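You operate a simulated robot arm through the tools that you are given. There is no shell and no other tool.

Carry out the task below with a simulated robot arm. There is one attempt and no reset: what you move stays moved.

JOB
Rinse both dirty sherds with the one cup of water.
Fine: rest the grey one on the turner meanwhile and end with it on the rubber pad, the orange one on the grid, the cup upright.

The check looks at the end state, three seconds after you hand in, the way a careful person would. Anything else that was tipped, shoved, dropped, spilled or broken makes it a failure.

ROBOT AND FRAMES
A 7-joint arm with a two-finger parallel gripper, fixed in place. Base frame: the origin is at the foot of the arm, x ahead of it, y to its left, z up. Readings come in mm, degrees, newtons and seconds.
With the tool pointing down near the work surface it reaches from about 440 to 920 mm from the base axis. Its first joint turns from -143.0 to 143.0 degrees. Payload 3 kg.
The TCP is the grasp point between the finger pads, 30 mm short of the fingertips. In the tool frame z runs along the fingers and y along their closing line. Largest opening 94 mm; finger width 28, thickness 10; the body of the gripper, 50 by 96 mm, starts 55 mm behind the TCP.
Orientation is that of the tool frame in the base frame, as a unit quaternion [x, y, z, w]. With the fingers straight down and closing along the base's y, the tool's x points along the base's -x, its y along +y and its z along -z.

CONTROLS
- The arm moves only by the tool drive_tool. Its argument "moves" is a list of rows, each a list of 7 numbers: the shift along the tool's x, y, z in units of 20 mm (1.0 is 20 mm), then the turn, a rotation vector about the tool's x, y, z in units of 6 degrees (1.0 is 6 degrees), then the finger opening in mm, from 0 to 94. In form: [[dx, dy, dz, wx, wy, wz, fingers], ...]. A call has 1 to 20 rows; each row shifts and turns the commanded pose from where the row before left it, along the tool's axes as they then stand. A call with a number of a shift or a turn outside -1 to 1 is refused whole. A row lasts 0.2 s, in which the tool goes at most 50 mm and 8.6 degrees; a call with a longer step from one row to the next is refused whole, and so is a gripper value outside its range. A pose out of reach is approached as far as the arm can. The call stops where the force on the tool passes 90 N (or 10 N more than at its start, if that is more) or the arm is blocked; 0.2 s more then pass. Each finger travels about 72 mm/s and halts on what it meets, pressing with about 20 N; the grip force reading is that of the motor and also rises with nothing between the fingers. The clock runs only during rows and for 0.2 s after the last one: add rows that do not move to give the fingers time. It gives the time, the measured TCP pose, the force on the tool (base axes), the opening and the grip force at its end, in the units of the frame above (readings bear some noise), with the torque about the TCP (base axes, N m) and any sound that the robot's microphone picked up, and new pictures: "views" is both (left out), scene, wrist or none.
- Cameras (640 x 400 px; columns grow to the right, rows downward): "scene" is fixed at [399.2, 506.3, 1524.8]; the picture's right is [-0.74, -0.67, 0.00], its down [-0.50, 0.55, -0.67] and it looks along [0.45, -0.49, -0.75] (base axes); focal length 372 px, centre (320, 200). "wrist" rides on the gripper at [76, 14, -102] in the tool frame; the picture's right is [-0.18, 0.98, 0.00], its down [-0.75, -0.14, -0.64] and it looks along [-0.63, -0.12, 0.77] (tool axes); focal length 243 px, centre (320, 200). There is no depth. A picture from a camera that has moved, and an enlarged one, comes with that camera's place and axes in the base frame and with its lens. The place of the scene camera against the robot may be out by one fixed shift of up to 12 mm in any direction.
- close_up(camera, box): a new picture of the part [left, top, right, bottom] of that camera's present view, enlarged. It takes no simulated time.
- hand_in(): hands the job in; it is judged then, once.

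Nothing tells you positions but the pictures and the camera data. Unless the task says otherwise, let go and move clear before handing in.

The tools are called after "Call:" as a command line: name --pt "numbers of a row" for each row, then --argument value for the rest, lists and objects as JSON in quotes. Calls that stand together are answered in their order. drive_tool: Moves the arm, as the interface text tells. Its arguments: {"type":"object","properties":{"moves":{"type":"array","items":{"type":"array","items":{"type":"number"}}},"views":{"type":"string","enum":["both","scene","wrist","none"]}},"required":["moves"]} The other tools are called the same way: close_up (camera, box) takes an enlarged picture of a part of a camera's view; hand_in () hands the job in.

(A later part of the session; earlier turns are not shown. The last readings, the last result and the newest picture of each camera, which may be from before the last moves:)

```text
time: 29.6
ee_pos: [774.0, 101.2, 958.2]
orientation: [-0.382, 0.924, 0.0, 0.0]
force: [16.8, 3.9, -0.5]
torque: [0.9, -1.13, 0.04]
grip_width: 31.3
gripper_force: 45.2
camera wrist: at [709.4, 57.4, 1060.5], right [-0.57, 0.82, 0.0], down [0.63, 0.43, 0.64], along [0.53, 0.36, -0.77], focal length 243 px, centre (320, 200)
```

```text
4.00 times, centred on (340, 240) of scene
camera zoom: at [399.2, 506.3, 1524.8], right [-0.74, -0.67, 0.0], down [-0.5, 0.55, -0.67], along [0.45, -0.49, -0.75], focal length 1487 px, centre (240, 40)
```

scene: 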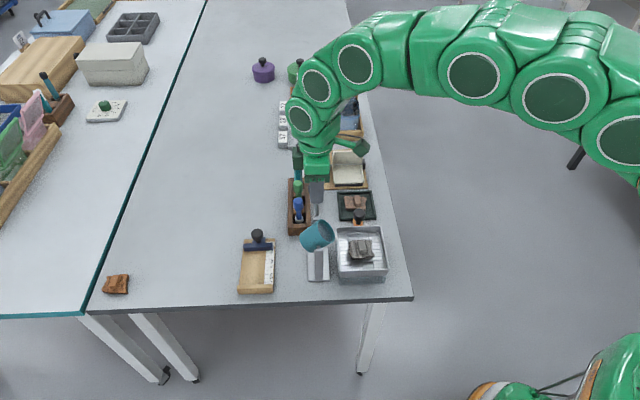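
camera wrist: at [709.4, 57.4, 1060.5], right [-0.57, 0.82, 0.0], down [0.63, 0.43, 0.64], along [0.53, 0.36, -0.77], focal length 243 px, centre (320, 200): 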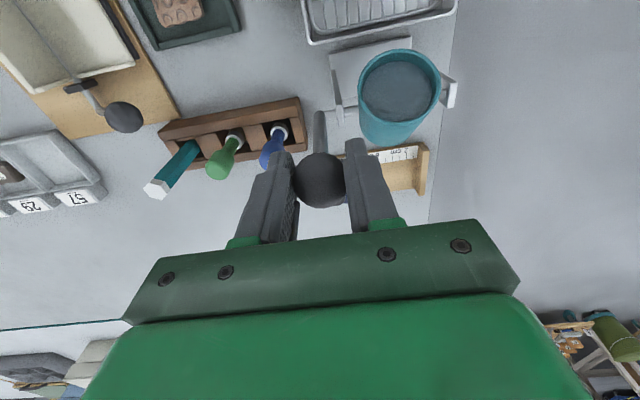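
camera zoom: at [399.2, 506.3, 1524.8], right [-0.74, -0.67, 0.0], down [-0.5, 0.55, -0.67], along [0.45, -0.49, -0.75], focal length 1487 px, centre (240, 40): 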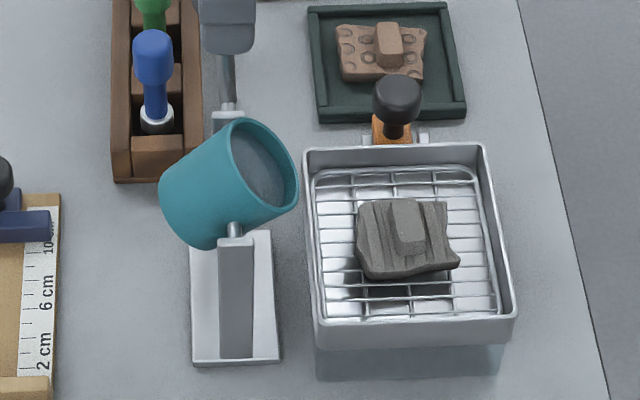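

Call:
close_up --camera "scene" --box '[295, 205, 345, 255]'

Call:
close_up --camera "wrist" --box '[340, 0, 470, 150]'

Call:
close_up --camera "scene" --box '[330, 215, 400, 285]'

```text
8.00 times, centred on (320, 230) of scene
camera zoom: at [399.2, 506.3, 1524.8], right [-0.74, -0.67, 0.0], down [-0.5, 0.55, -0.67], along [0.45, -0.49, -0.75], focal length 2974 px, centre (320, -40)
```

zoom: 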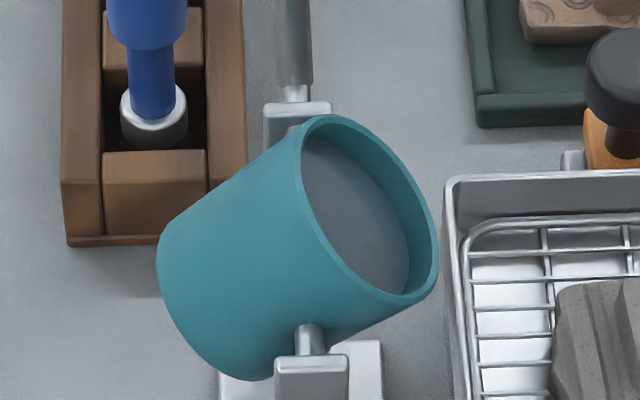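

```text
2.67 times, centred on (405, 75) of wrist
camera zoom: at [709.4, 57.4, 1060.5], right [-0.57, 0.82, 0.0], down [0.63, 0.43, 0.64], along [0.53, 0.36, -0.77], focal length 647 px, centre (93, 533)
```

zoom: 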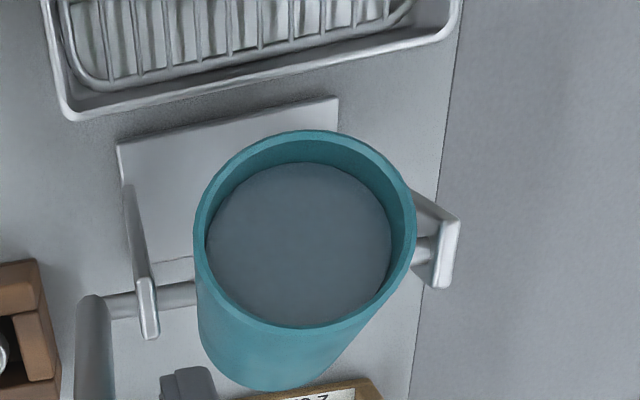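

```text
5.71 times, centred on (365, 250) of scene
camera zoom: at [399.2, 506.3, 1524.8], right [-0.74, -0.67, 0.0], down [-0.5, 0.55, -0.67], along [0.45, -0.49, -0.75], focal length 2124 px, centre (63, -86)
```

zoom: 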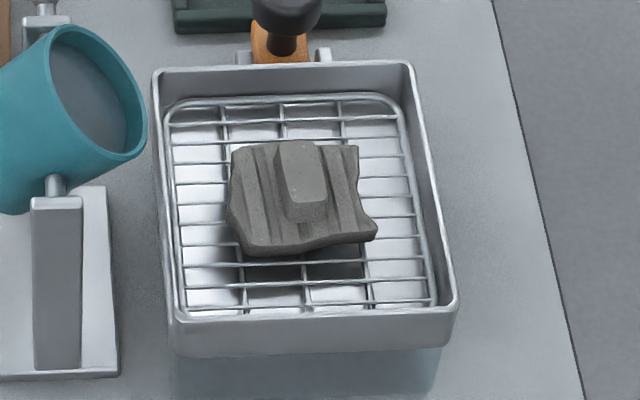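

The water disc still sits about 10 mm below the rim, so pouring must start at a steeper angle. I'll keep stepping.

Call:
drive_tool --pt "0.24 0 0.01 0 0 0 27" --pt "0.24 0 0.01 0 0 0 27" --views "none"

Call:
close_up --camera "scene" --box '[290, 200, 400, 285]'

Call:
drive_tool --pt "0.24 0 0.04 0 0 0 27" --pt "0.24 0 0.05 0 0 0 27" --views "none"

Call:
close_up --camera "scene" --box '[290, 200, 400, 285]'

```text
time: 30.2
ee_pos: [766.7, 94.3, 957.8]
orientation: [-0.382, 0.924, 0.001, 0.0]
force: [12.6, 8.5, -12.5]
torque: [0.94, -0.8, -0.05]
grip_width: 31.5
gripper_force: 44.8
```

```text
4.71 times, centred on (345, 242) of scene
camera zoom: at [399.2, 506.3, 1524.8], right [-0.74, -0.67, 0.0], down [-0.5, 0.55, -0.67], along [0.45, -0.49, -0.75], focal length 1750 px, centre (202, 0)
```

zoom: 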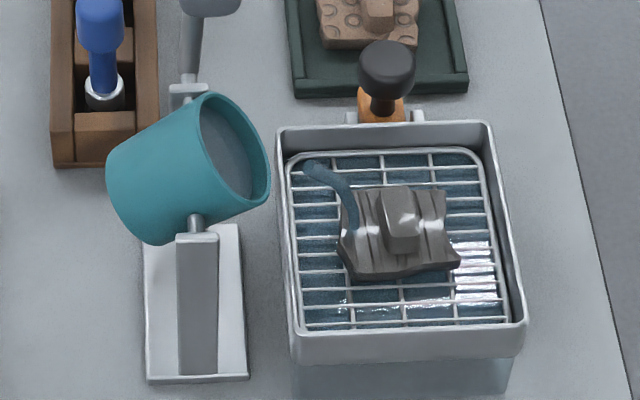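

```text
time: 30.8
ee_pos: [760.5, 86.6, 956.6]
orientation: [-0.382, 0.924, 0.0, 0.0]
force: [14.8, 4.3, 0.7]
torque: [0.88, -1.04, -0.11]
grip_width: 31.4
gripper_force: 44.6
```

```text
4.71 times, centred on (345, 242) of scene
camera zoom: at [399.2, 506.3, 1524.8], right [-0.74, -0.67, 0.0], down [-0.5, 0.55, -0.67], along [0.45, -0.49, -0.75], focal length 1750 px, centre (202, 0)
```

zoom: 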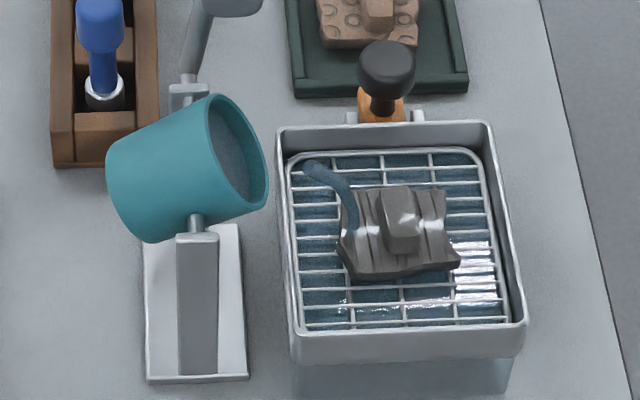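

Water started pouring at about 57°, and the stream lands on the grey sherd, which has turned dark and wet. The clock is stopped, so I'll check the cup level before I decide when to right it.

Call:
close_up --camera "scene" --box '[300, 210, 345, 250]'

Call:
close_up --camera "wrist" --box '[300, 0, 480, 170]'

Call:
close_up --camera "scene" --box '[335, 220, 400, 285]'

```text
10.00 times, centred on (322, 230) of scene
camera zoom: at [399.2, 506.3, 1524.8], right [-0.74, -0.67, 0.0], down [-0.5, 0.55, -0.67], along [0.45, -0.49, -0.75], focal length 3718 px, centre (295, -100)
```

zoom: 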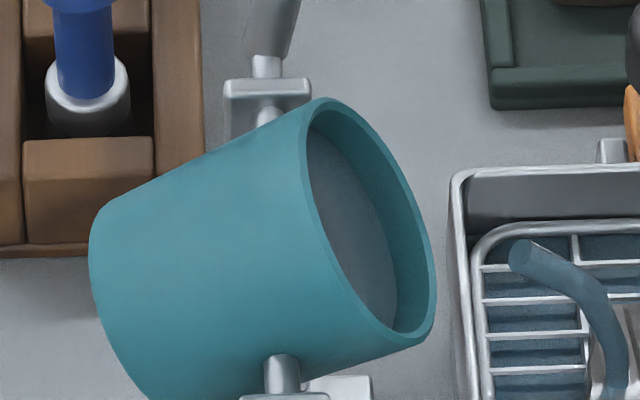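

```text
2.35 times, centred on (390, 85) of wrist
camera zoom: at [695.3, 43.4, 1059.7], right [-0.56, 0.83, 0.0], down [0.63, 0.43, 0.64], along [0.53, 0.36, -0.77], focal length 571 px, centre (155, 471)
```

zoom: 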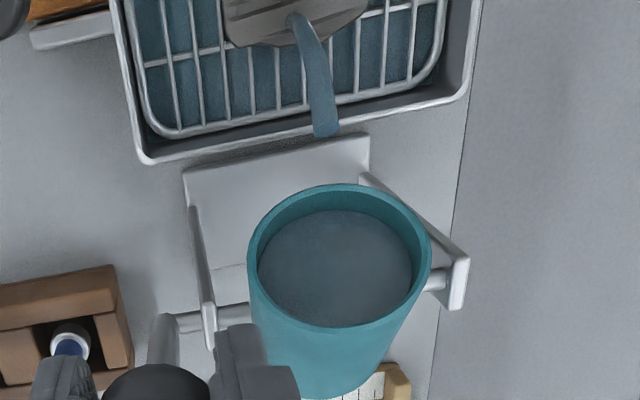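

```text
6.15 times, centred on (368, 252) of scene
camera zoom: at [399.2, 506.3, 1524.8], right [-0.74, -0.67, 0.0], down [-0.5, 0.55, -0.67], along [0.45, -0.49, -0.75], focal length 2288 px, centre (28, -123)
```

zoom: 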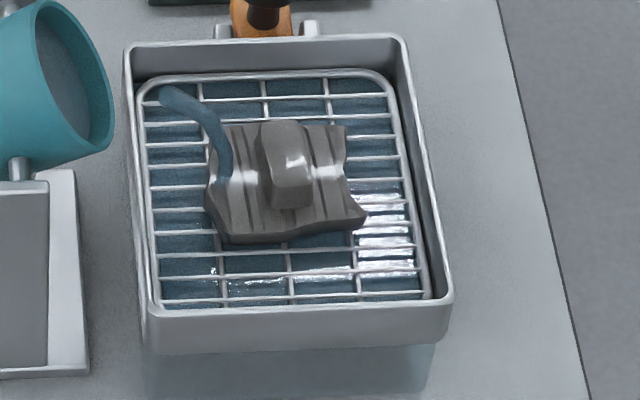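

The stream is running onto the grey sherd, which is now wet, and the level hasn't visibly dropped. I'll right the cup now to save the rest, then inspect.

Call:
drive_tool --pt "-1 0 -0.08 0 0 0 27" --pt "-0.745 0 0.1 0 0 0 27" --pt "-0.715 0 0.23 0 0 0 27" --views "none"

Call:
close_up --camera "scene" --box '[290, 200, 400, 285]'

Call:
close_up --camera "scene" --box '[300, 210, 345, 250]'

```text
time: 31.6
ee_pos: [793.2, 124.1, 949.3]
orientation: [-0.383, 0.924, 0.0, 0.0]
force: [7.0, -7.4, 0.7]
torque: [-0.11, -0.07, 0.02]
grip_width: 33.2
gripper_force: 5.1
```

```text
4.71 times, centred on (345, 242) of scene
camera zoom: at [399.2, 506.3, 1524.8], right [-0.74, -0.67, 0.0], down [-0.5, 0.55, -0.67], along [0.45, -0.49, -0.75], focal length 1750 px, centre (202, 0)
```

zoom: 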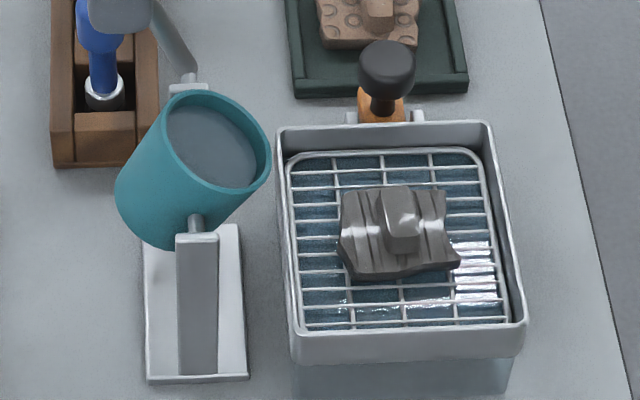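

```text
10.00 times, centred on (322, 230) of scene
camera zoom: at [399.2, 506.3, 1524.8], right [-0.74, -0.67, 0.0], down [-0.5, 0.55, -0.67], along [0.45, -0.49, -0.75], focal length 3718 px, centre (295, -100)
```

zoom: 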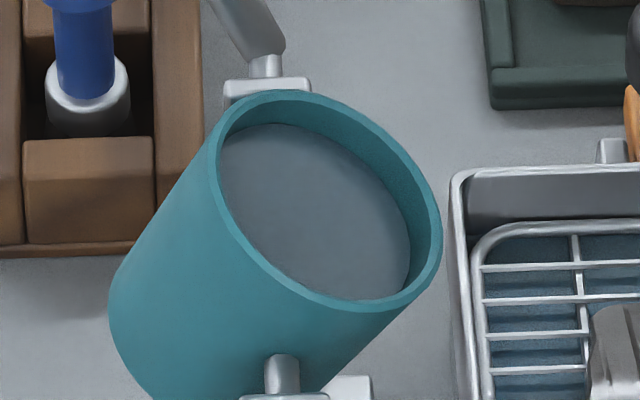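

Call:
close_up --camera "scene" --box '[342, 232, 382, 268]'

Call:
drive_tool --pt "-0.665 0 0.345 0 0 0 27" --pt "-0.59 0 0.46 0 0 0 27" --pt "-0.505 0 0.555 0 0 0 27" --pt "0 0 0 0 0 0 27" --views "both"

Call:
close_up --camera "scene" --box '[290, 200, 400, 285]'

Call:
close_up --camera "scene" --box '[300, 205, 345, 255]'

```text
11.11 times, centred on (362, 250) of scene
camera zoom: at [399.2, 506.3, 1524.8], right [-0.74, -0.67, 0.0], down [-0.5, 0.55, -0.67], along [0.45, -0.49, -0.75], focal length 4131 px, centre (-147, -356)
```

zoom: 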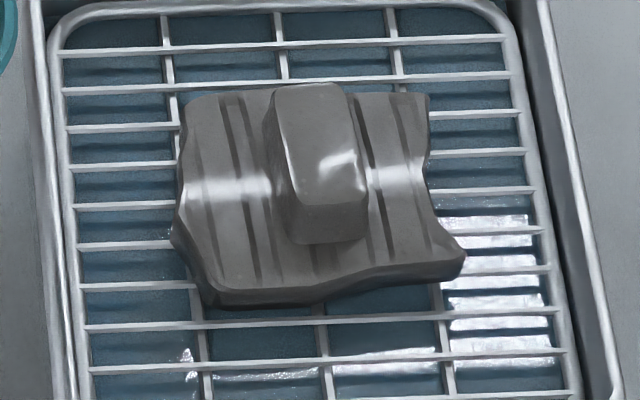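

```text
time: 32.6
ee_pos: [819.8, 147.0, 921.0]
orientation: [-0.383, 0.924, 0.001, 0.0]
force: [5.2, -8.7, -3.2]
torque: [0.12, -0.03, -0.02]
grip_width: 32.2
gripper_force: 4.6
camera wrist: at [755.4, 103.6, 1023.6], right [-0.57, 0.82, 0.0], down [0.63, 0.43, 0.64], along [0.53, 0.36, -0.77], focal length 243 px, centre (320, 200)
```

scene: 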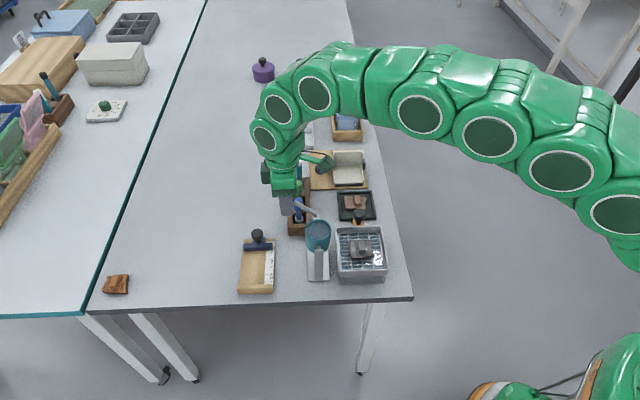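
wrist: 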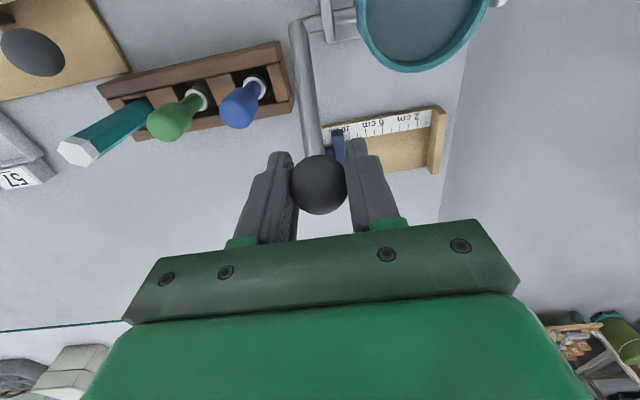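

```text
4.71 times, centred on (345, 242) of scene
camera zoom: at [399.2, 506.3, 1524.8], right [-0.74, -0.67, 0.0], down [-0.5, 0.55, -0.67], along [0.45, -0.49, -0.75], focal length 1750 px, centre (202, 0)
```

zoom: 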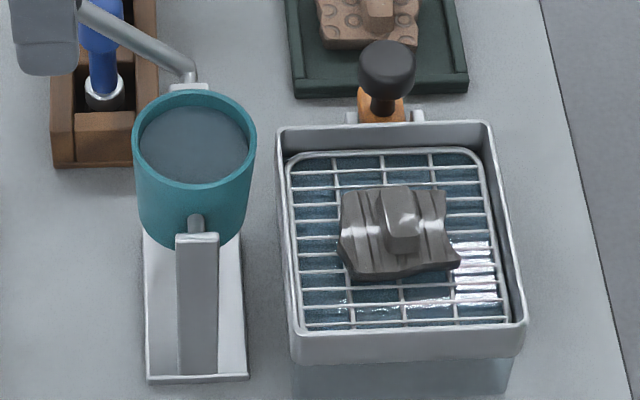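

```text
8.00 times, centred on (322, 230) of scene
camera zoom: at [399.2, 506.3, 1524.8], right [-0.74, -0.67, 0.0], down [-0.5, 0.55, -0.67], along [0.45, -0.49, -0.75], focal length 2974 px, centre (300, -40)
```

zoom: 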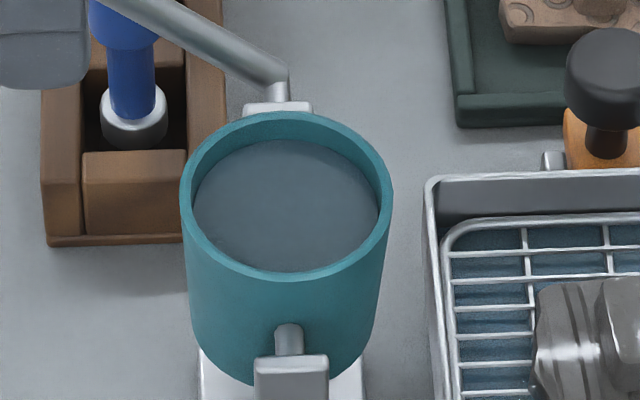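

The grey sherd is clean and wet, the cup is back upright, and most of the water remains. I'll release the ball, rise, and go above the grey sherd with the fingers closing across its block.

Call:
drive_tool --pt "0 0 0 0 0 0 60" --pt "0 0 0 0 0 0 94" --pt "0 0 0 0 0 0 94" --pt "0 0 0 0 0 0 94" --pt "0 0 -0.9 0 0 0 94" --pt "0 0 -0.9 0 0 0 94" --pt "0 0 -0.9 0 0 0 94" --pt "0 0 -0.9 0 0 0 94" --pt "0 0 -0.9 0 0 0 94" --pt "0.922 0.313 0 0 0 0 94" --pt "0.922 0.313 0 0 0 0 94" --pt "0.922 0.313 0 0 0 0 94" --pt "0.922 0.313 0 0 0 0 94" --pt "0.922 0.313 0 0 0 0 94" --pt "0.922 0.313 0 0 0 0 94" --pt "0.922 0.313 0 0 0 0 94" --pt "0.922 0.313 0 0 0 0 94" --pt "0.922 0.313 0 0 0 0 94" --views "none"

Call:
drive_tool --pt "0 0 0 0 0 1 94" --pt "0 0 0 0 0 1 94" --pt "0 0 0 0 0 1 94" --pt "0 0 0 0 0 1 94" --pt "0 0 0 0 0 1 94" --pt "0 0 0 0 0 1 94" --pt "0 0 0 0 0 1 94" --pt "0 0 0 0 0 1 94" --pt "0 0 0 0 0 1 94" --pt "0 0 0 0 0 1 94" --pt "0 0 0 0 0 1 94" --pt "0 0 0 0 0 1 94" --pt "0 0 0 0 0 1 94" --pt "0 0 0 0 0 1 94" --pt "0 0 0 0 0 1 94" --pt "0 0 0 0 0 0 94" --views "both"

Call:
close_up --camera "wrist" --box '[200, 0, 440, 230]'

Call:
close_up --camera "scene" --box '[290, 200, 400, 285]'

```text
time: 36.4
ee_pos: [659.1, 71.0, 1013.2]
orientation: [-0.382, 0.924, 0.0, 0.0]
force: [1.0, 0.7, 0.9]
torque: [-0.01, -0.01, 0.01]
grip_width: 94.1
gripper_force: 0.1
```

```text
time: 39.8
ee_pos: [661.0, 69.3, 1013.4]
orientation: [0.384, 0.923, 0.0, 0.0]
force: [-0.6, 0.3, 0.4]
torque: [-0.01, 0.0, -0.02]
grip_width: 94.2
gripper_force: 0.1
camera wrist: at [617.7, 133.7, 1116.6], right [0.83, 0.56, 0.0], down [0.43, -0.63, 0.64], along [0.36, -0.53, -0.77], focal length 243 px, centre (320, 200)
```

scene: 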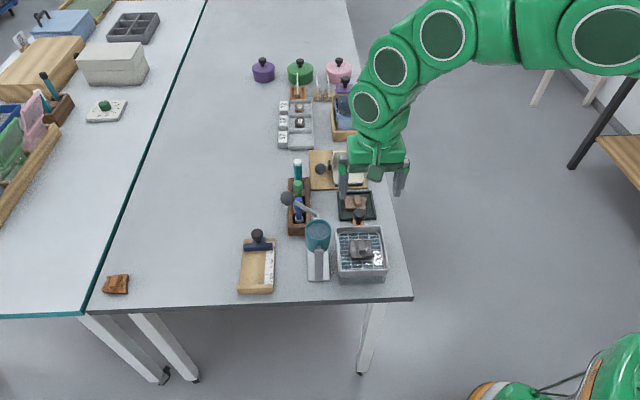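
wrist: 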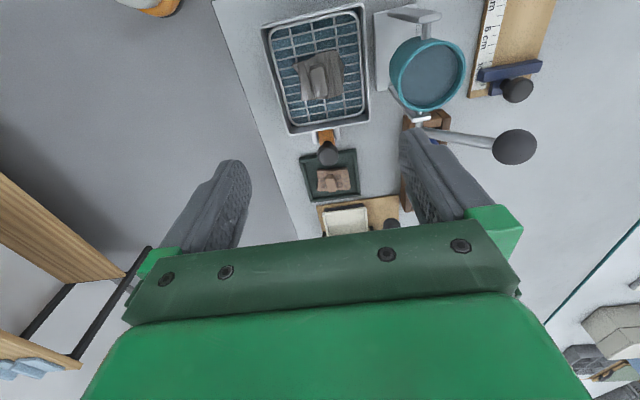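

```text
1.74 times, centred on (320, 115) of wrist
camera zoom: at [617.7, 133.7, 1116.6], right [0.83, 0.56, 0.0], down [0.43, -0.63, 0.64], along [0.36, -0.53, -0.77], focal length 422 px, centre (320, 348)
```

zoom: 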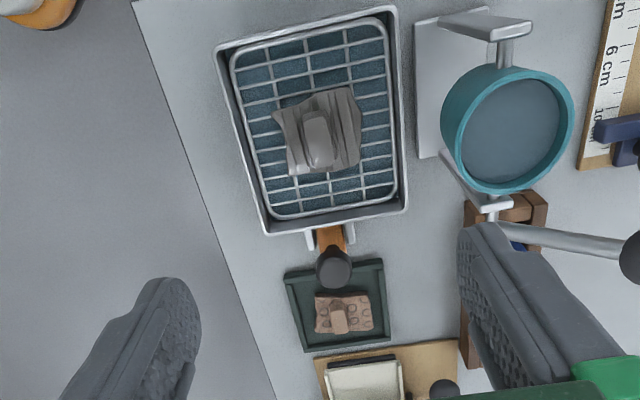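

```text
4.71 times, centred on (345, 242) of scene
camera zoom: at [399.2, 506.3, 1524.8], right [-0.74, -0.67, 0.0], down [-0.5, 0.55, -0.67], along [0.45, -0.49, -0.75], focal length 1750 px, centre (202, 0)
```

zoom: 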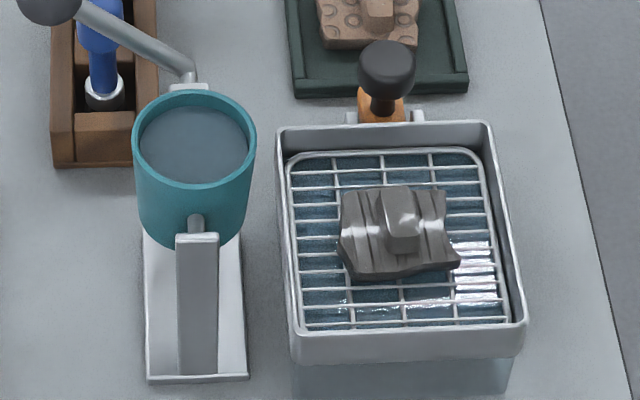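

The cup stands upright on its own and the stream has stopped. I'll lower over the grey sherd for a closer parallax view of the block.

Call:
drive_tool --pt "0.06 0 0.93 0 0 0 70" --pt "0.06 0 0.93 0 0 0 60" --pt "0.06 0 0.93 0 0 0 50" --pt "0.06 0 0.93 0 0 0 50" --pt "0.06 0 0.93 0 0 0 50" --pt "0 0 0 0 0 0 50" --views "both"

Call:
close_up --camera "wrist" --box '[200, 0, 440, 230]'

Call:
close_up --camera "scene" --box '[310, 180, 420, 290]'

```text
time: 41.2
ee_pos: [657.6, 74.4, 919.9]
orientation: [0.383, 0.924, -0.001, 0.0]
force: [-1.0, -0.3, -0.2]
torque: [0.0, -0.04, 0.01]
grip_width: 50.0
gripper_force: 0.1
camera wrist: at [613.6, 138.6, 1022.4], right [0.83, 0.56, 0.0], down [0.43, -0.63, 0.64], along [0.36, -0.53, -0.77], focal length 243 px, centre (320, 200)
```

scene: 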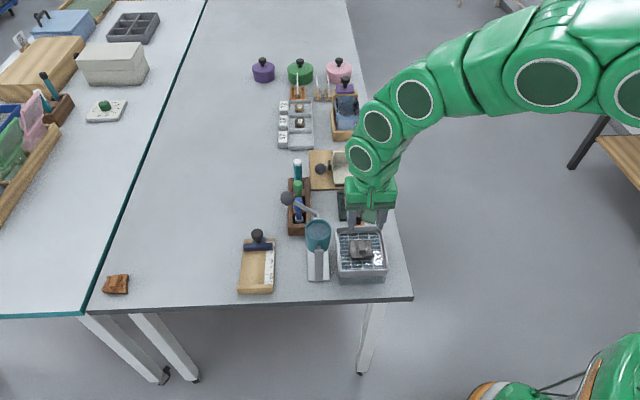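
wrist: 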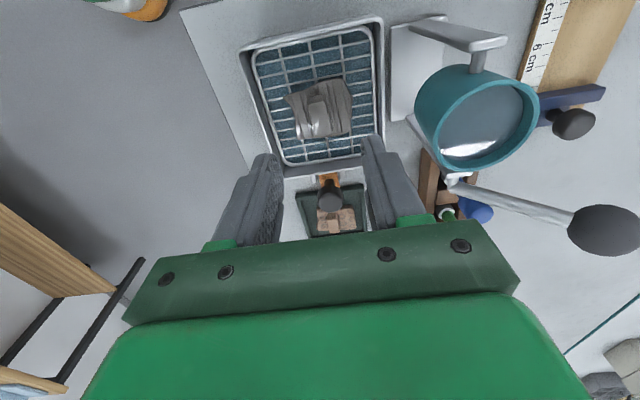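

```text
1.74 times, centred on (320, 115) of wrist
camera zoom: at [613.6, 138.6, 1022.4], right [0.83, 0.56, 0.0], down [0.43, -0.63, 0.64], along [0.36, -0.53, -0.77], focal length 422 px, centre (320, 348)
```

zoom: 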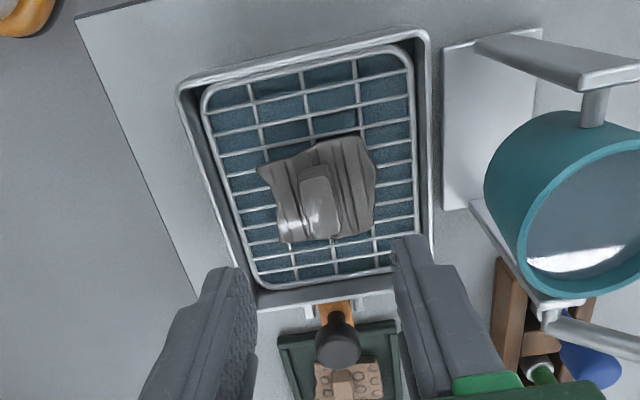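

```text
3.64 times, centred on (365, 235) of scene
camera zoom: at [399.2, 506.3, 1524.8], right [-0.74, -0.67, 0.0], down [-0.5, 0.55, -0.67], along [0.45, -0.49, -0.75], focal length 1352 px, centre (156, 73)
```

zoom: 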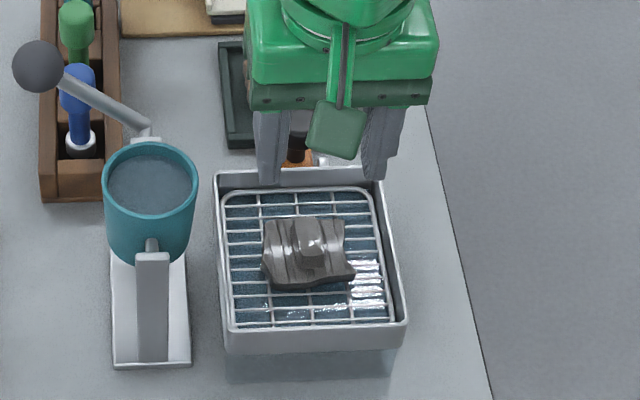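

Call:
close_up --camera "scene" --box '[340, 230, 385, 268]'

Call:
close_up --camera "wrist" --box '[270, 60, 370, 150]'

```text
10.53 times, centred on (362, 249) of scene
camera zoom: at [399.2, 506.3, 1524.8], right [-0.74, -0.67, 0.0], down [-0.5, 0.55, -0.67], along [0.45, -0.49, -0.75], focal length 3914 px, centre (-127, -316)
```

zoom: 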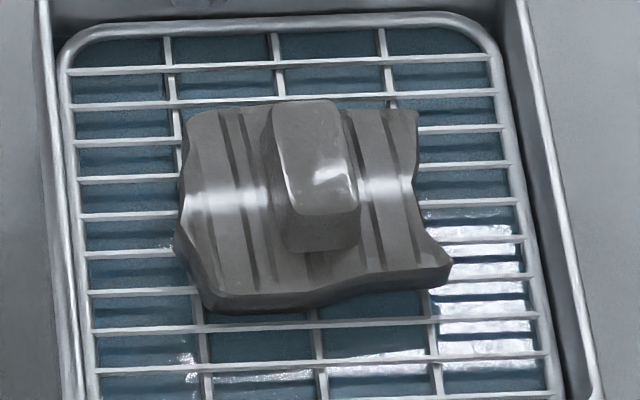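

```text
4.44 times, centred on (320, 105) of wrist
camera zoom: at [613.6, 138.6, 1022.4], right [0.83, 0.56, 0.0], down [0.43, -0.63, 0.64], along [0.36, -0.53, -0.77], focal length 1078 px, centre (320, 622)
```

zoom: 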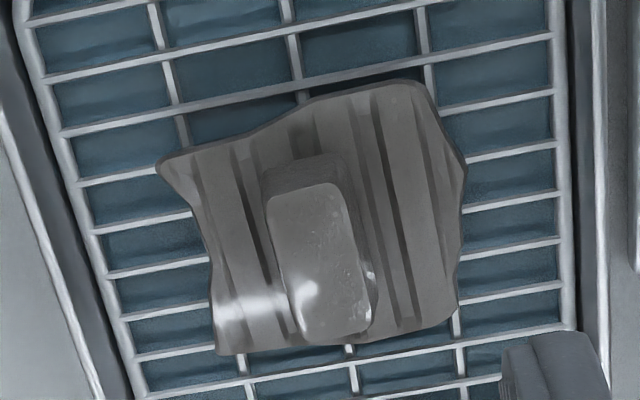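

The block's top is at roughly (662, 68, 807), about 15 by 33 mm and 13 mm tall, turned about 4° from my tool. I'll correct and lower partway, then check the fingertip height against the block.

Call:
drive_tool --pt "-0.357 -0.046 0 0 0 -0.6 50" --pt "0 0 0.87 0 0 0 50" --pt "0 0 0.87 0 0 0 46" --pt "0 0 0.87 0 0 0 44" --pt "0 0 0.87 0 0 0 44" --pt "0 0 0 0 0 0 44" --views "wrist"

Call:
close_up --camera "scene" --box '[335, 215, 395, 275]'

Call:
close_up --camera "wrist" --box '[240, 60, 400, 240]'

```text
time: 42.6
ee_pos: [662.7, 69.0, 851.3]
orientation: [0.353, 0.935, 0.0, 0.0]
force: [-0.6, 0.4, 0.1]
torque: [0.0, 0.01, -0.03]
grip_width: 44.1
gripper_force: 0.0
camera wrist: at [614.6, 129.7, 954.0], right [0.79, 0.62, 0.0], down [0.47, -0.6, 0.64], along [0.4, -0.51, -0.77], focal length 243 px, centre (320, 200)
```

wrist: 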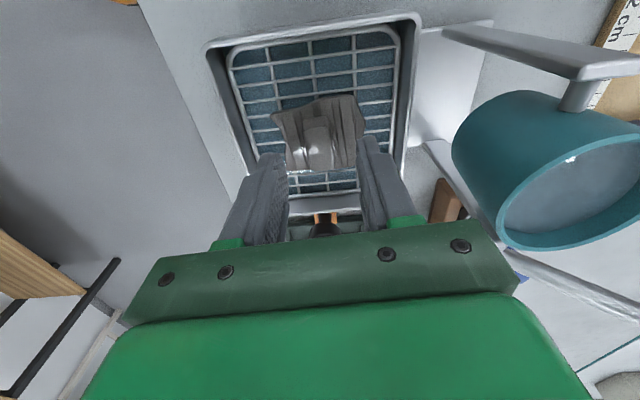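

```text
6.67 times, centred on (365, 245) of scene
camera zoom: at [399.2, 506.3, 1524.8], right [-0.74, -0.67, 0.0], down [-0.5, 0.55, -0.67], along [0.45, -0.49, -0.75], focal length 2479 px, centre (20, -100)
```

zoom: 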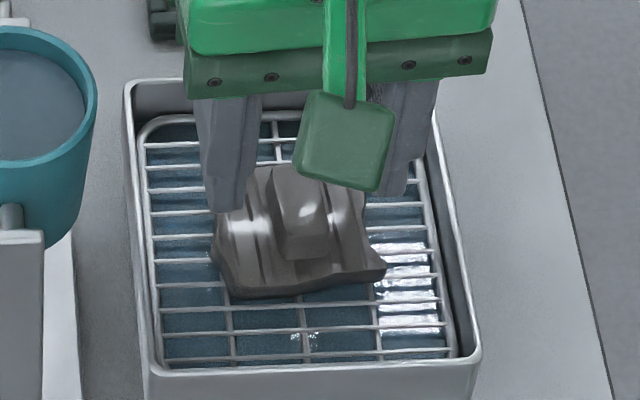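

```text
2.22 times, centred on (320, 150) of wrist
camera zoom: at [614.6, 129.7, 954.0], right [0.79, 0.62, 0.0], down [0.47, -0.6, 0.64], along [0.4, -0.51, -0.77], focal length 539 px, centre (320, 311)
```

zoom: 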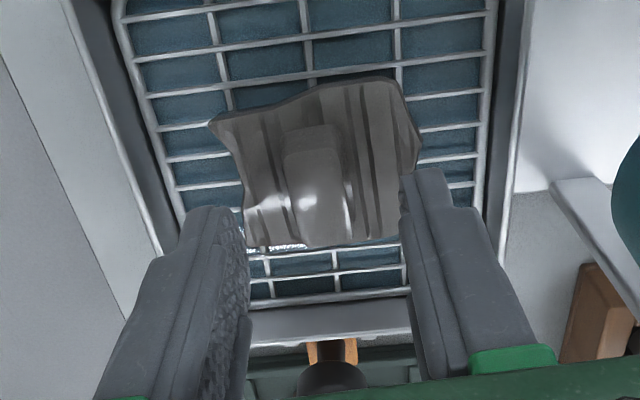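

The block is centred between the fingers, with its top at about z = 805 and the fingertips at 821. I'll lower 24 mm and close on the block.

Call:
drive_tool --pt "0 0 0.6 0 0 0 44" --pt "0 0 0.6 0 0 0 44" --pt "0 0 0 0 0 0 44" --views "wrist"

Call:
close_up --camera "scene" --box '[335, 215, 395, 275]'

Call:
close_up --camera "wrist" --box '[240, 60, 400, 240]'

```text
time: 43.2
ee_pos: [665.9, 70.1, 836.2]
orientation: [0.353, 0.936, 0.001, 0.004]
force: [0.6, -1.5, 22.0]
torque: [0.35, 0.04, 0.0]
grip_width: 42.5
gripper_force: 0.1
stopped in row 2: the force on the tool passed its limit at 120 N (the readings are from after the stop); the commanded pose is now the measured one
camera wrist: at [617.2, 130.0, 939.5], right [0.79, 0.62, 0.01], down [0.47, -0.6, 0.65], along [0.4, -0.5, -0.76], focal length 243 px, centre (320, 200)
```

wrist: 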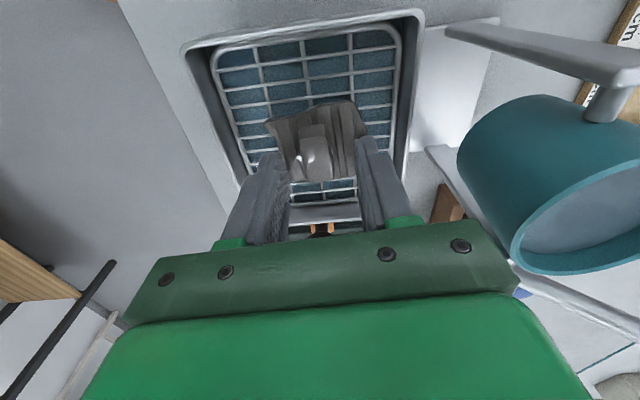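

```text
6.67 times, centred on (365, 245) of scene
camera zoom: at [399.2, 506.3, 1524.8], right [-0.74, -0.67, 0.0], down [-0.5, 0.55, -0.67], along [0.45, -0.49, -0.75], focal length 2479 px, centre (20, -100)
```

zoom: 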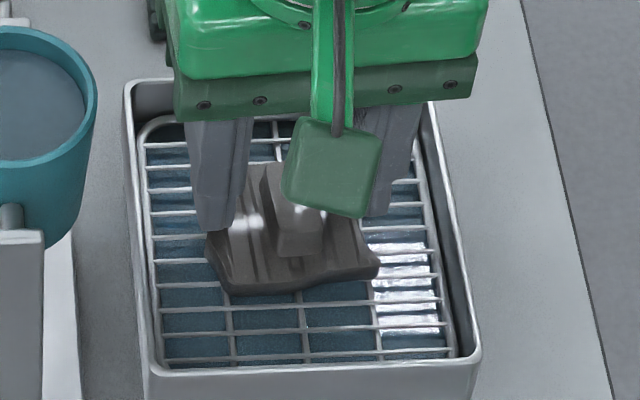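

```text
2.22 times, centred on (320, 150) of wrist
camera zoom: at [617.2, 130.0, 939.5], right [0.79, 0.62, 0.01], down [0.47, -0.6, 0.65], along [0.4, -0.5, -0.76], focal length 539 px, centre (320, 311)
```

zoom: 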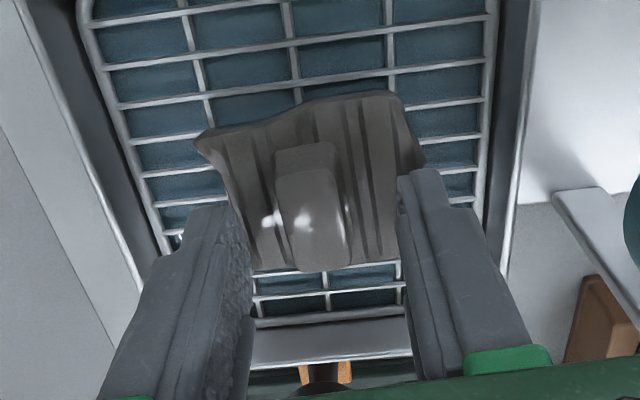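

The fingertips touched the sherd's plate earlier than I'd computed, so the block's top is really near z = 818 and its centre about 7 mm nearer the camera side. I'll back off a few millimetres, recentre and check.

Call:
drive_tool --pt "0 0 -0.2 0 0 0 44" --pt "0.345 -0.06 0 0 0 0 44" --pt "0 0 0 0 0 0 44" --views "wrist"

Call:
close_up --camera "scene" --box '[335, 215, 395, 275]'

Call:
close_up --camera "wrist" --box '[240, 60, 400, 240]'

```text
time: 44.0
ee_pos: [658.8, 72.8, 839.1]
orientation: [0.352, 0.936, 0.002, 0.002]
force: [0.0, 0.0, 0.8]
torque: [0.0, 0.03, 0.0]
grip_width: 44.3
gripper_force: 0.0
camera wrist: at [610.4, 133.5, 942.1], right [0.79, 0.62, 0.01], down [0.47, -0.6, 0.64], along [0.4, -0.5, -0.76], focal length 243 px, centre (320, 200)
```

wrist: 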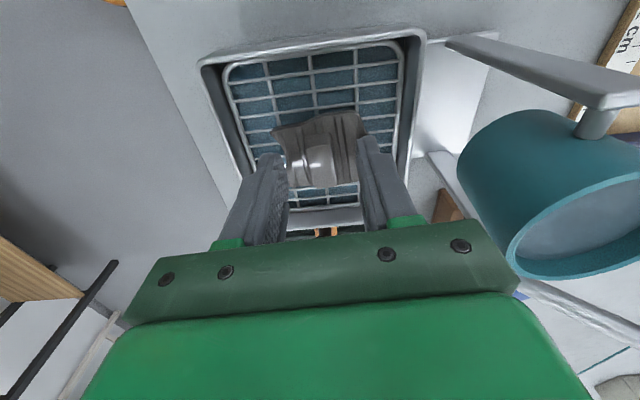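

```text
6.67 times, centred on (365, 245) of scene
camera zoom: at [399.2, 506.3, 1524.8], right [-0.74, -0.67, 0.0], down [-0.5, 0.55, -0.67], along [0.45, -0.49, -0.75], focal length 2479 px, centre (20, -100)
```

zoom: 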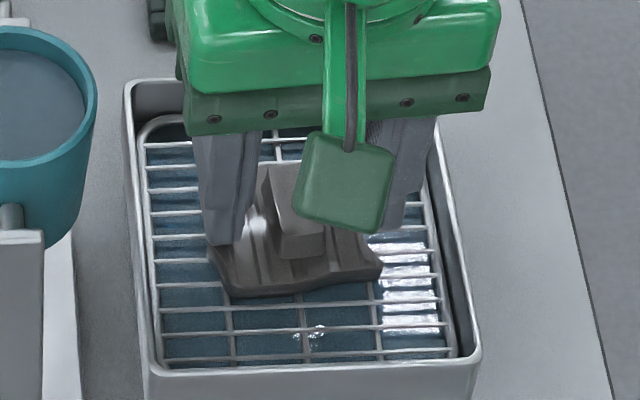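

```text
2.22 times, centred on (320, 150) of wrist
camera zoom: at [610.4, 133.5, 942.1], right [0.79, 0.62, 0.01], down [0.47, -0.6, 0.64], along [0.4, -0.5, -0.76], focal length 539 px, centre (320, 311)
```

zoom: 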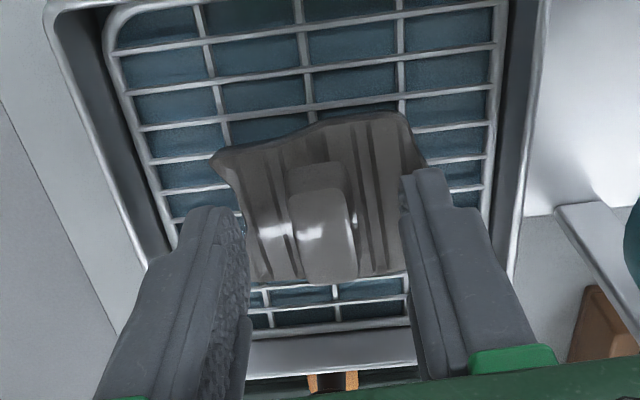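

The block now sits between the fingertips with about 9 mm of overlap. I'll close gently on it.

Call:
drive_tool --pt "0 0 0 0 0 0 30" --pt "0 0 0 0 0 0 20" --pt "0 0 0 0 0 0 10" --pt "0 0 0 0 0 0 10" --pt "0 0 0 0 0 0 10" --views "wrist"

Call:
close_up --camera "wrist" --box '[240, 60, 400, 240]'

Call:
close_up --camera "scene" --box '[335, 215, 395, 275]'

```text
time: 45.2
ee_pos: [657.9, 73.1, 839.1]
orientation: [0.352, 0.936, 0.002, 0.002]
force: [0.6, 0.3, 0.5]
torque: [-0.02, -0.02, -0.01]
grip_width: 16.3
gripper_force: 20.4
camera wrist: at [610.5, 133.5, 942.1], right [0.79, 0.62, 0.01], down [0.47, -0.6, 0.64], along [0.4, -0.5, -0.77], focal length 243 px, centre (320, 200)
```

wrist: 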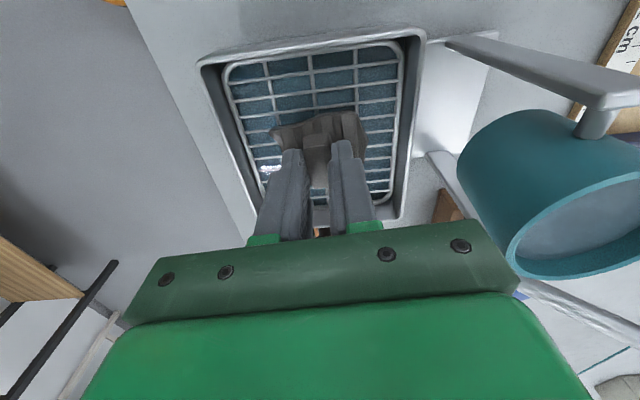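

```text
2.22 times, centred on (320, 150) of wrist
camera zoom: at [610.5, 133.5, 942.1], right [0.79, 0.62, 0.01], down [0.47, -0.6, 0.64], along [0.4, -0.5, -0.77], focal length 539 px, centre (320, 311)
```

zoom: 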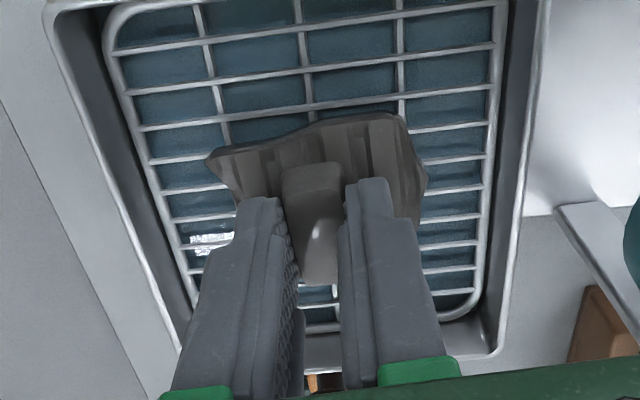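

```text
6.67 times, centred on (365, 245) of scene
camera zoom: at [399.2, 506.3, 1524.8], right [-0.74, -0.67, 0.0], down [-0.5, 0.55, -0.67], along [0.45, -0.49, -0.75], focal length 2479 px, centre (20, -100)
```

zoom: 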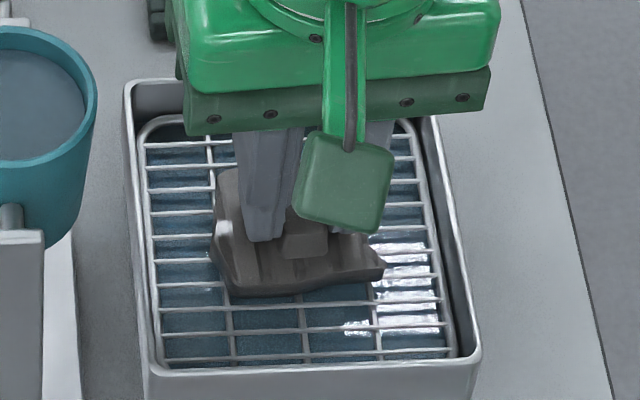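

Gripped at 16 mm with 20 N. I'll lift slowly and check that the sherd comes along.

Call:
drive_tool --pt "0 0 -0.4 0 0 0 10" --pt "0 0 -0.6 0 0 0 10" --pt "0 0 -1 0 0 0 10" --pt "0 0 -1 0 0 0 10" --pt "0 0 -1 0 0 0 10" --pt "0 0 -1 0 0 0 10" --pt "0 0 0 0 0 0 10" --views "both"

Call:
close_up --camera "scene" --box '[300, 140, 410, 290]'

Call:
close_up --camera "wrist" --box '[200, 0, 440, 230]'

```text
time: 46.8
ee_pos: [656.6, 72.8, 940.9]
orientation: [0.353, 0.936, 0.001, 0.001]
force: [-0.1, -0.4, -1.2]
torque: [0.0, 0.01, -0.01]
grip_width: 16.4
gripper_force: 19.6
camera wrist: at [607.5, 132.9, 1042.9], right [0.79, 0.62, 0.0], down [0.47, -0.6, 0.64], along [0.4, -0.5, -0.77], focal length 243 px, centre (320, 200)
```

scene: 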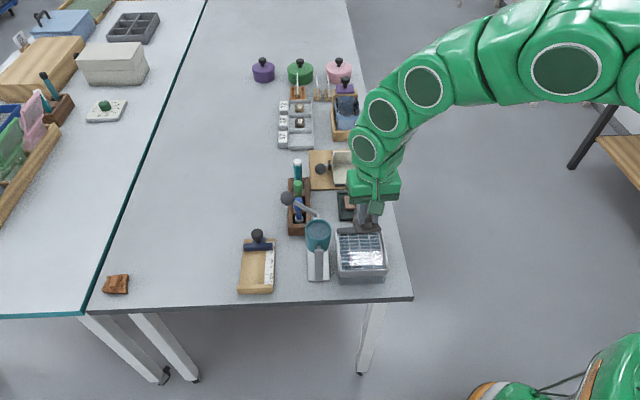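
wrist: 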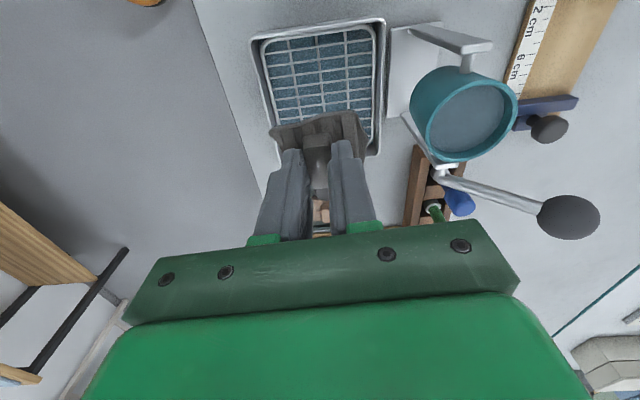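

```text
2.67 times, centred on (355, 215) of scene
camera zoom: at [399.2, 506.3, 1524.8], right [-0.74, -0.67, 0.0], down [-0.5, 0.55, -0.67], along [0.45, -0.49, -0.75], focal length 992 px, centre (227, 160)
```

zoom: 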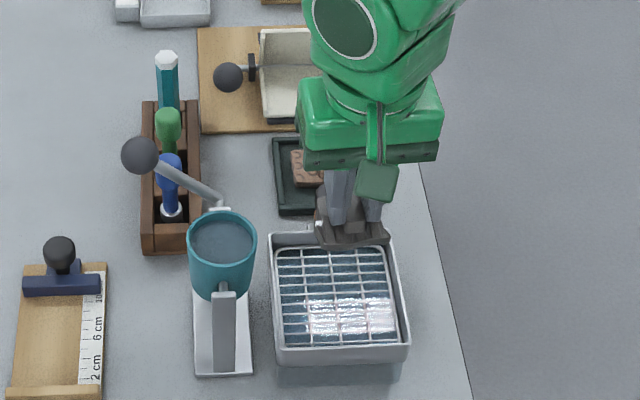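

```text
1.74 times, centred on (320, 115) of wrist
camera zoom: at [607.5, 132.9, 1042.9], right [0.79, 0.62, 0.0], down [0.47, -0.6, 0.64], along [0.4, -0.5, -0.77], focal length 422 px, centre (320, 348)
```

zoom: 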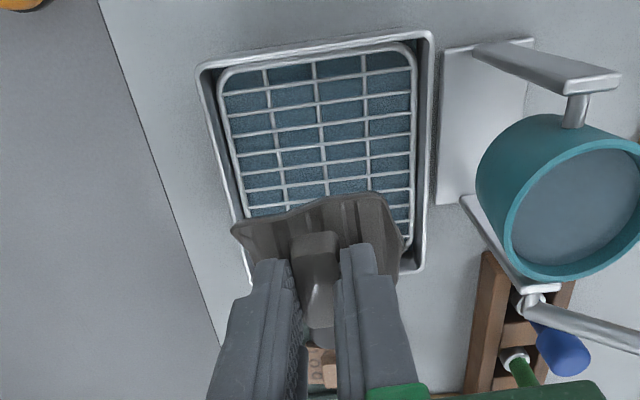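

The grey sherd is securely held. I'll carry it high over to the turner, near (868, -134), and look at the cradle before I lower it.

Call:
drive_tool --pt "-0.985 -0.052 0 0 0 0 10" --pt "-0.985 -0.052 0 0 0 0 10" --pt "-0.985 -0.052 0 0 0 0 10" --pt "-0.985 -0.052 0 0 0 0 10" --pt "-0.985 -0.052 0 0 0 0 10" --pt "-0.985 -0.052 0 0 0 0 10" --pt "-0.985 -0.052 0 0 0 0 10" --pt "-0.985 -0.052 0 0 0 0 10" --pt "-0.985 -0.052 0 0 0 0 10" --pt "-0.985 -0.052 0 0 0 0 10" --views "wrist"

Call:
close_up --camera "wrist" --box '[200, 0, 440, 230]'

```text
time: 49.0
ee_pos: [800.0, -66.0, 939.8]
orientation: [0.353, 0.936, 0.002, 0.001]
force: [0.0, 0.4, -0.6]
torque: [0.01, 0.03, -0.01]
grip_width: 16.2
gripper_force: 20.2
camera wrist: at [751.9, -4.7, 1042.6], right [0.79, 0.62, 0.0], down [0.47, -0.6, 0.64], along [0.4, -0.5, -0.77], focal length 243 px, centre (320, 200)
```

wrist: 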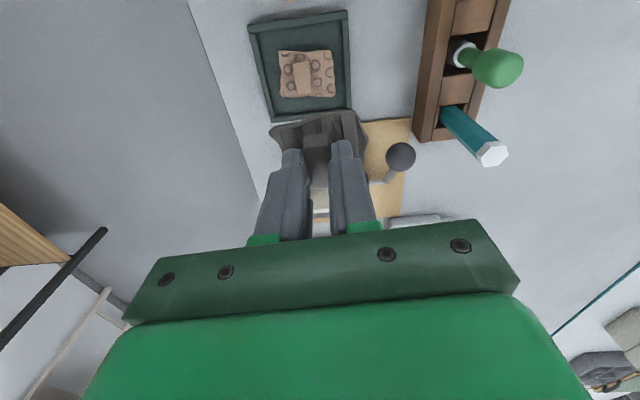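

```text
1.74 times, centred on (320, 115) of wrist
camera zoom: at [751.9, -4.7, 1042.6], right [0.79, 0.62, 0.0], down [0.47, -0.6, 0.64], along [0.4, -0.5, -0.77], focal length 422 px, centre (320, 348)
```

zoom: 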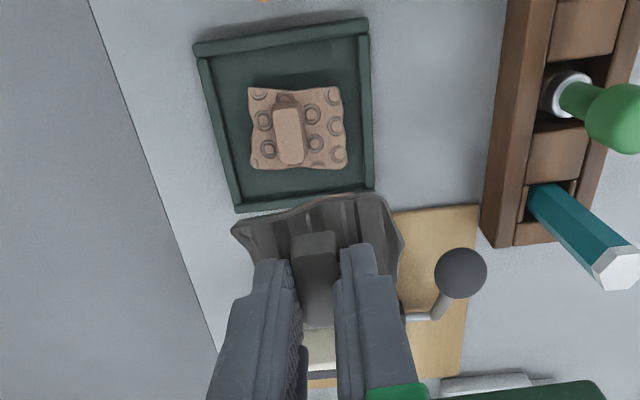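

The pad and orange sherd are clearly visible below. I'll continue to above the turner.

Call:
drive_tool --pt "-0.96 -0.05 0 0 0 0.3 10" --pt "-0.96 -0.05 0 0 0 0.3 10" --pt "-0.96 0 0 0 0 0 10" --pt "-0.96 0 0 0 0 0 10" --pt "-0.96 0 0 0 0 0 10" --pt "0 0 0 0 0 0 10" --views "both"

Call:
close_up --camera "wrist" --box '[200, 0, 440, 230]'

Call:
close_up --camera "scene" --box '[290, 120, 390, 220]'

```text
time: 50.4
ee_pos: [868.4, -132.7, 939.9]
orientation: [0.382, 0.924, 0.001, 0.002]
force: [0.1, 0.7, -1.0]
torque: [0.0, -0.01, -0.01]
grip_width: 16.0
gripper_force: 19.7
camera wrist: at [823.9, -69.9, 1043.3], right [0.82, 0.57, 0.0], down [0.43, -0.63, 0.64], along [0.37, -0.53, -0.77], focal length 243 px, centre (320, 200)
```

scene: 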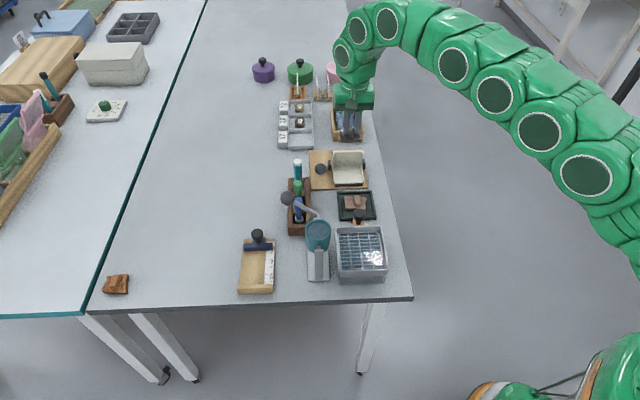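
wrist: 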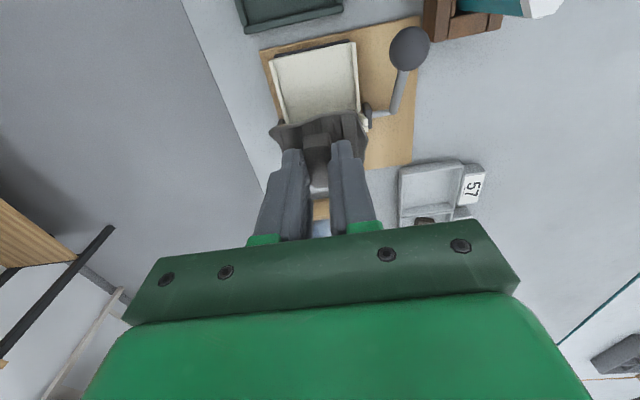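

```text
1.74 times, centred on (320, 115) of wrist
camera zoom: at [823.9, -69.9, 1043.3], right [0.82, 0.57, 0.0], down [0.43, -0.63, 0.64], along [0.37, -0.53, -0.77], focal length 422 px, centre (320, 348)
```

zoom: 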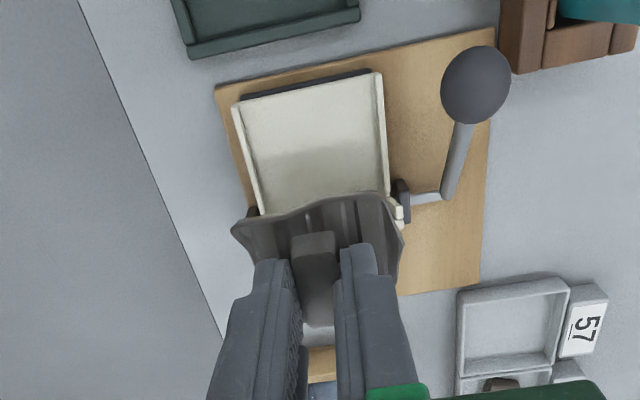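

```text
4.00 times, centred on (340, 170) of scene
camera zoom: at [399.2, 506.3, 1524.8], right [-0.74, -0.67, 0.0], down [-0.5, 0.55, -0.67], along [0.45, -0.49, -0.75], focal length 1487 px, centre (240, 320)
```

zoom: 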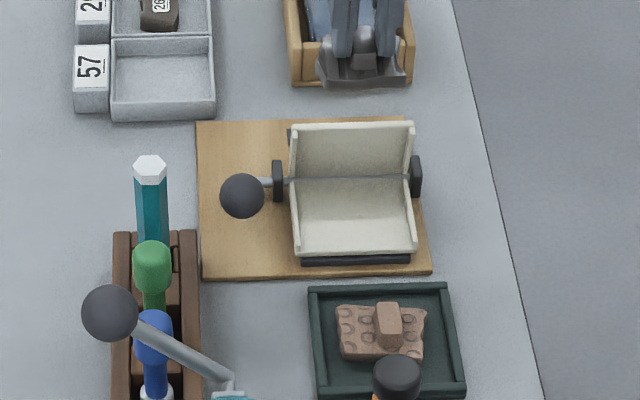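

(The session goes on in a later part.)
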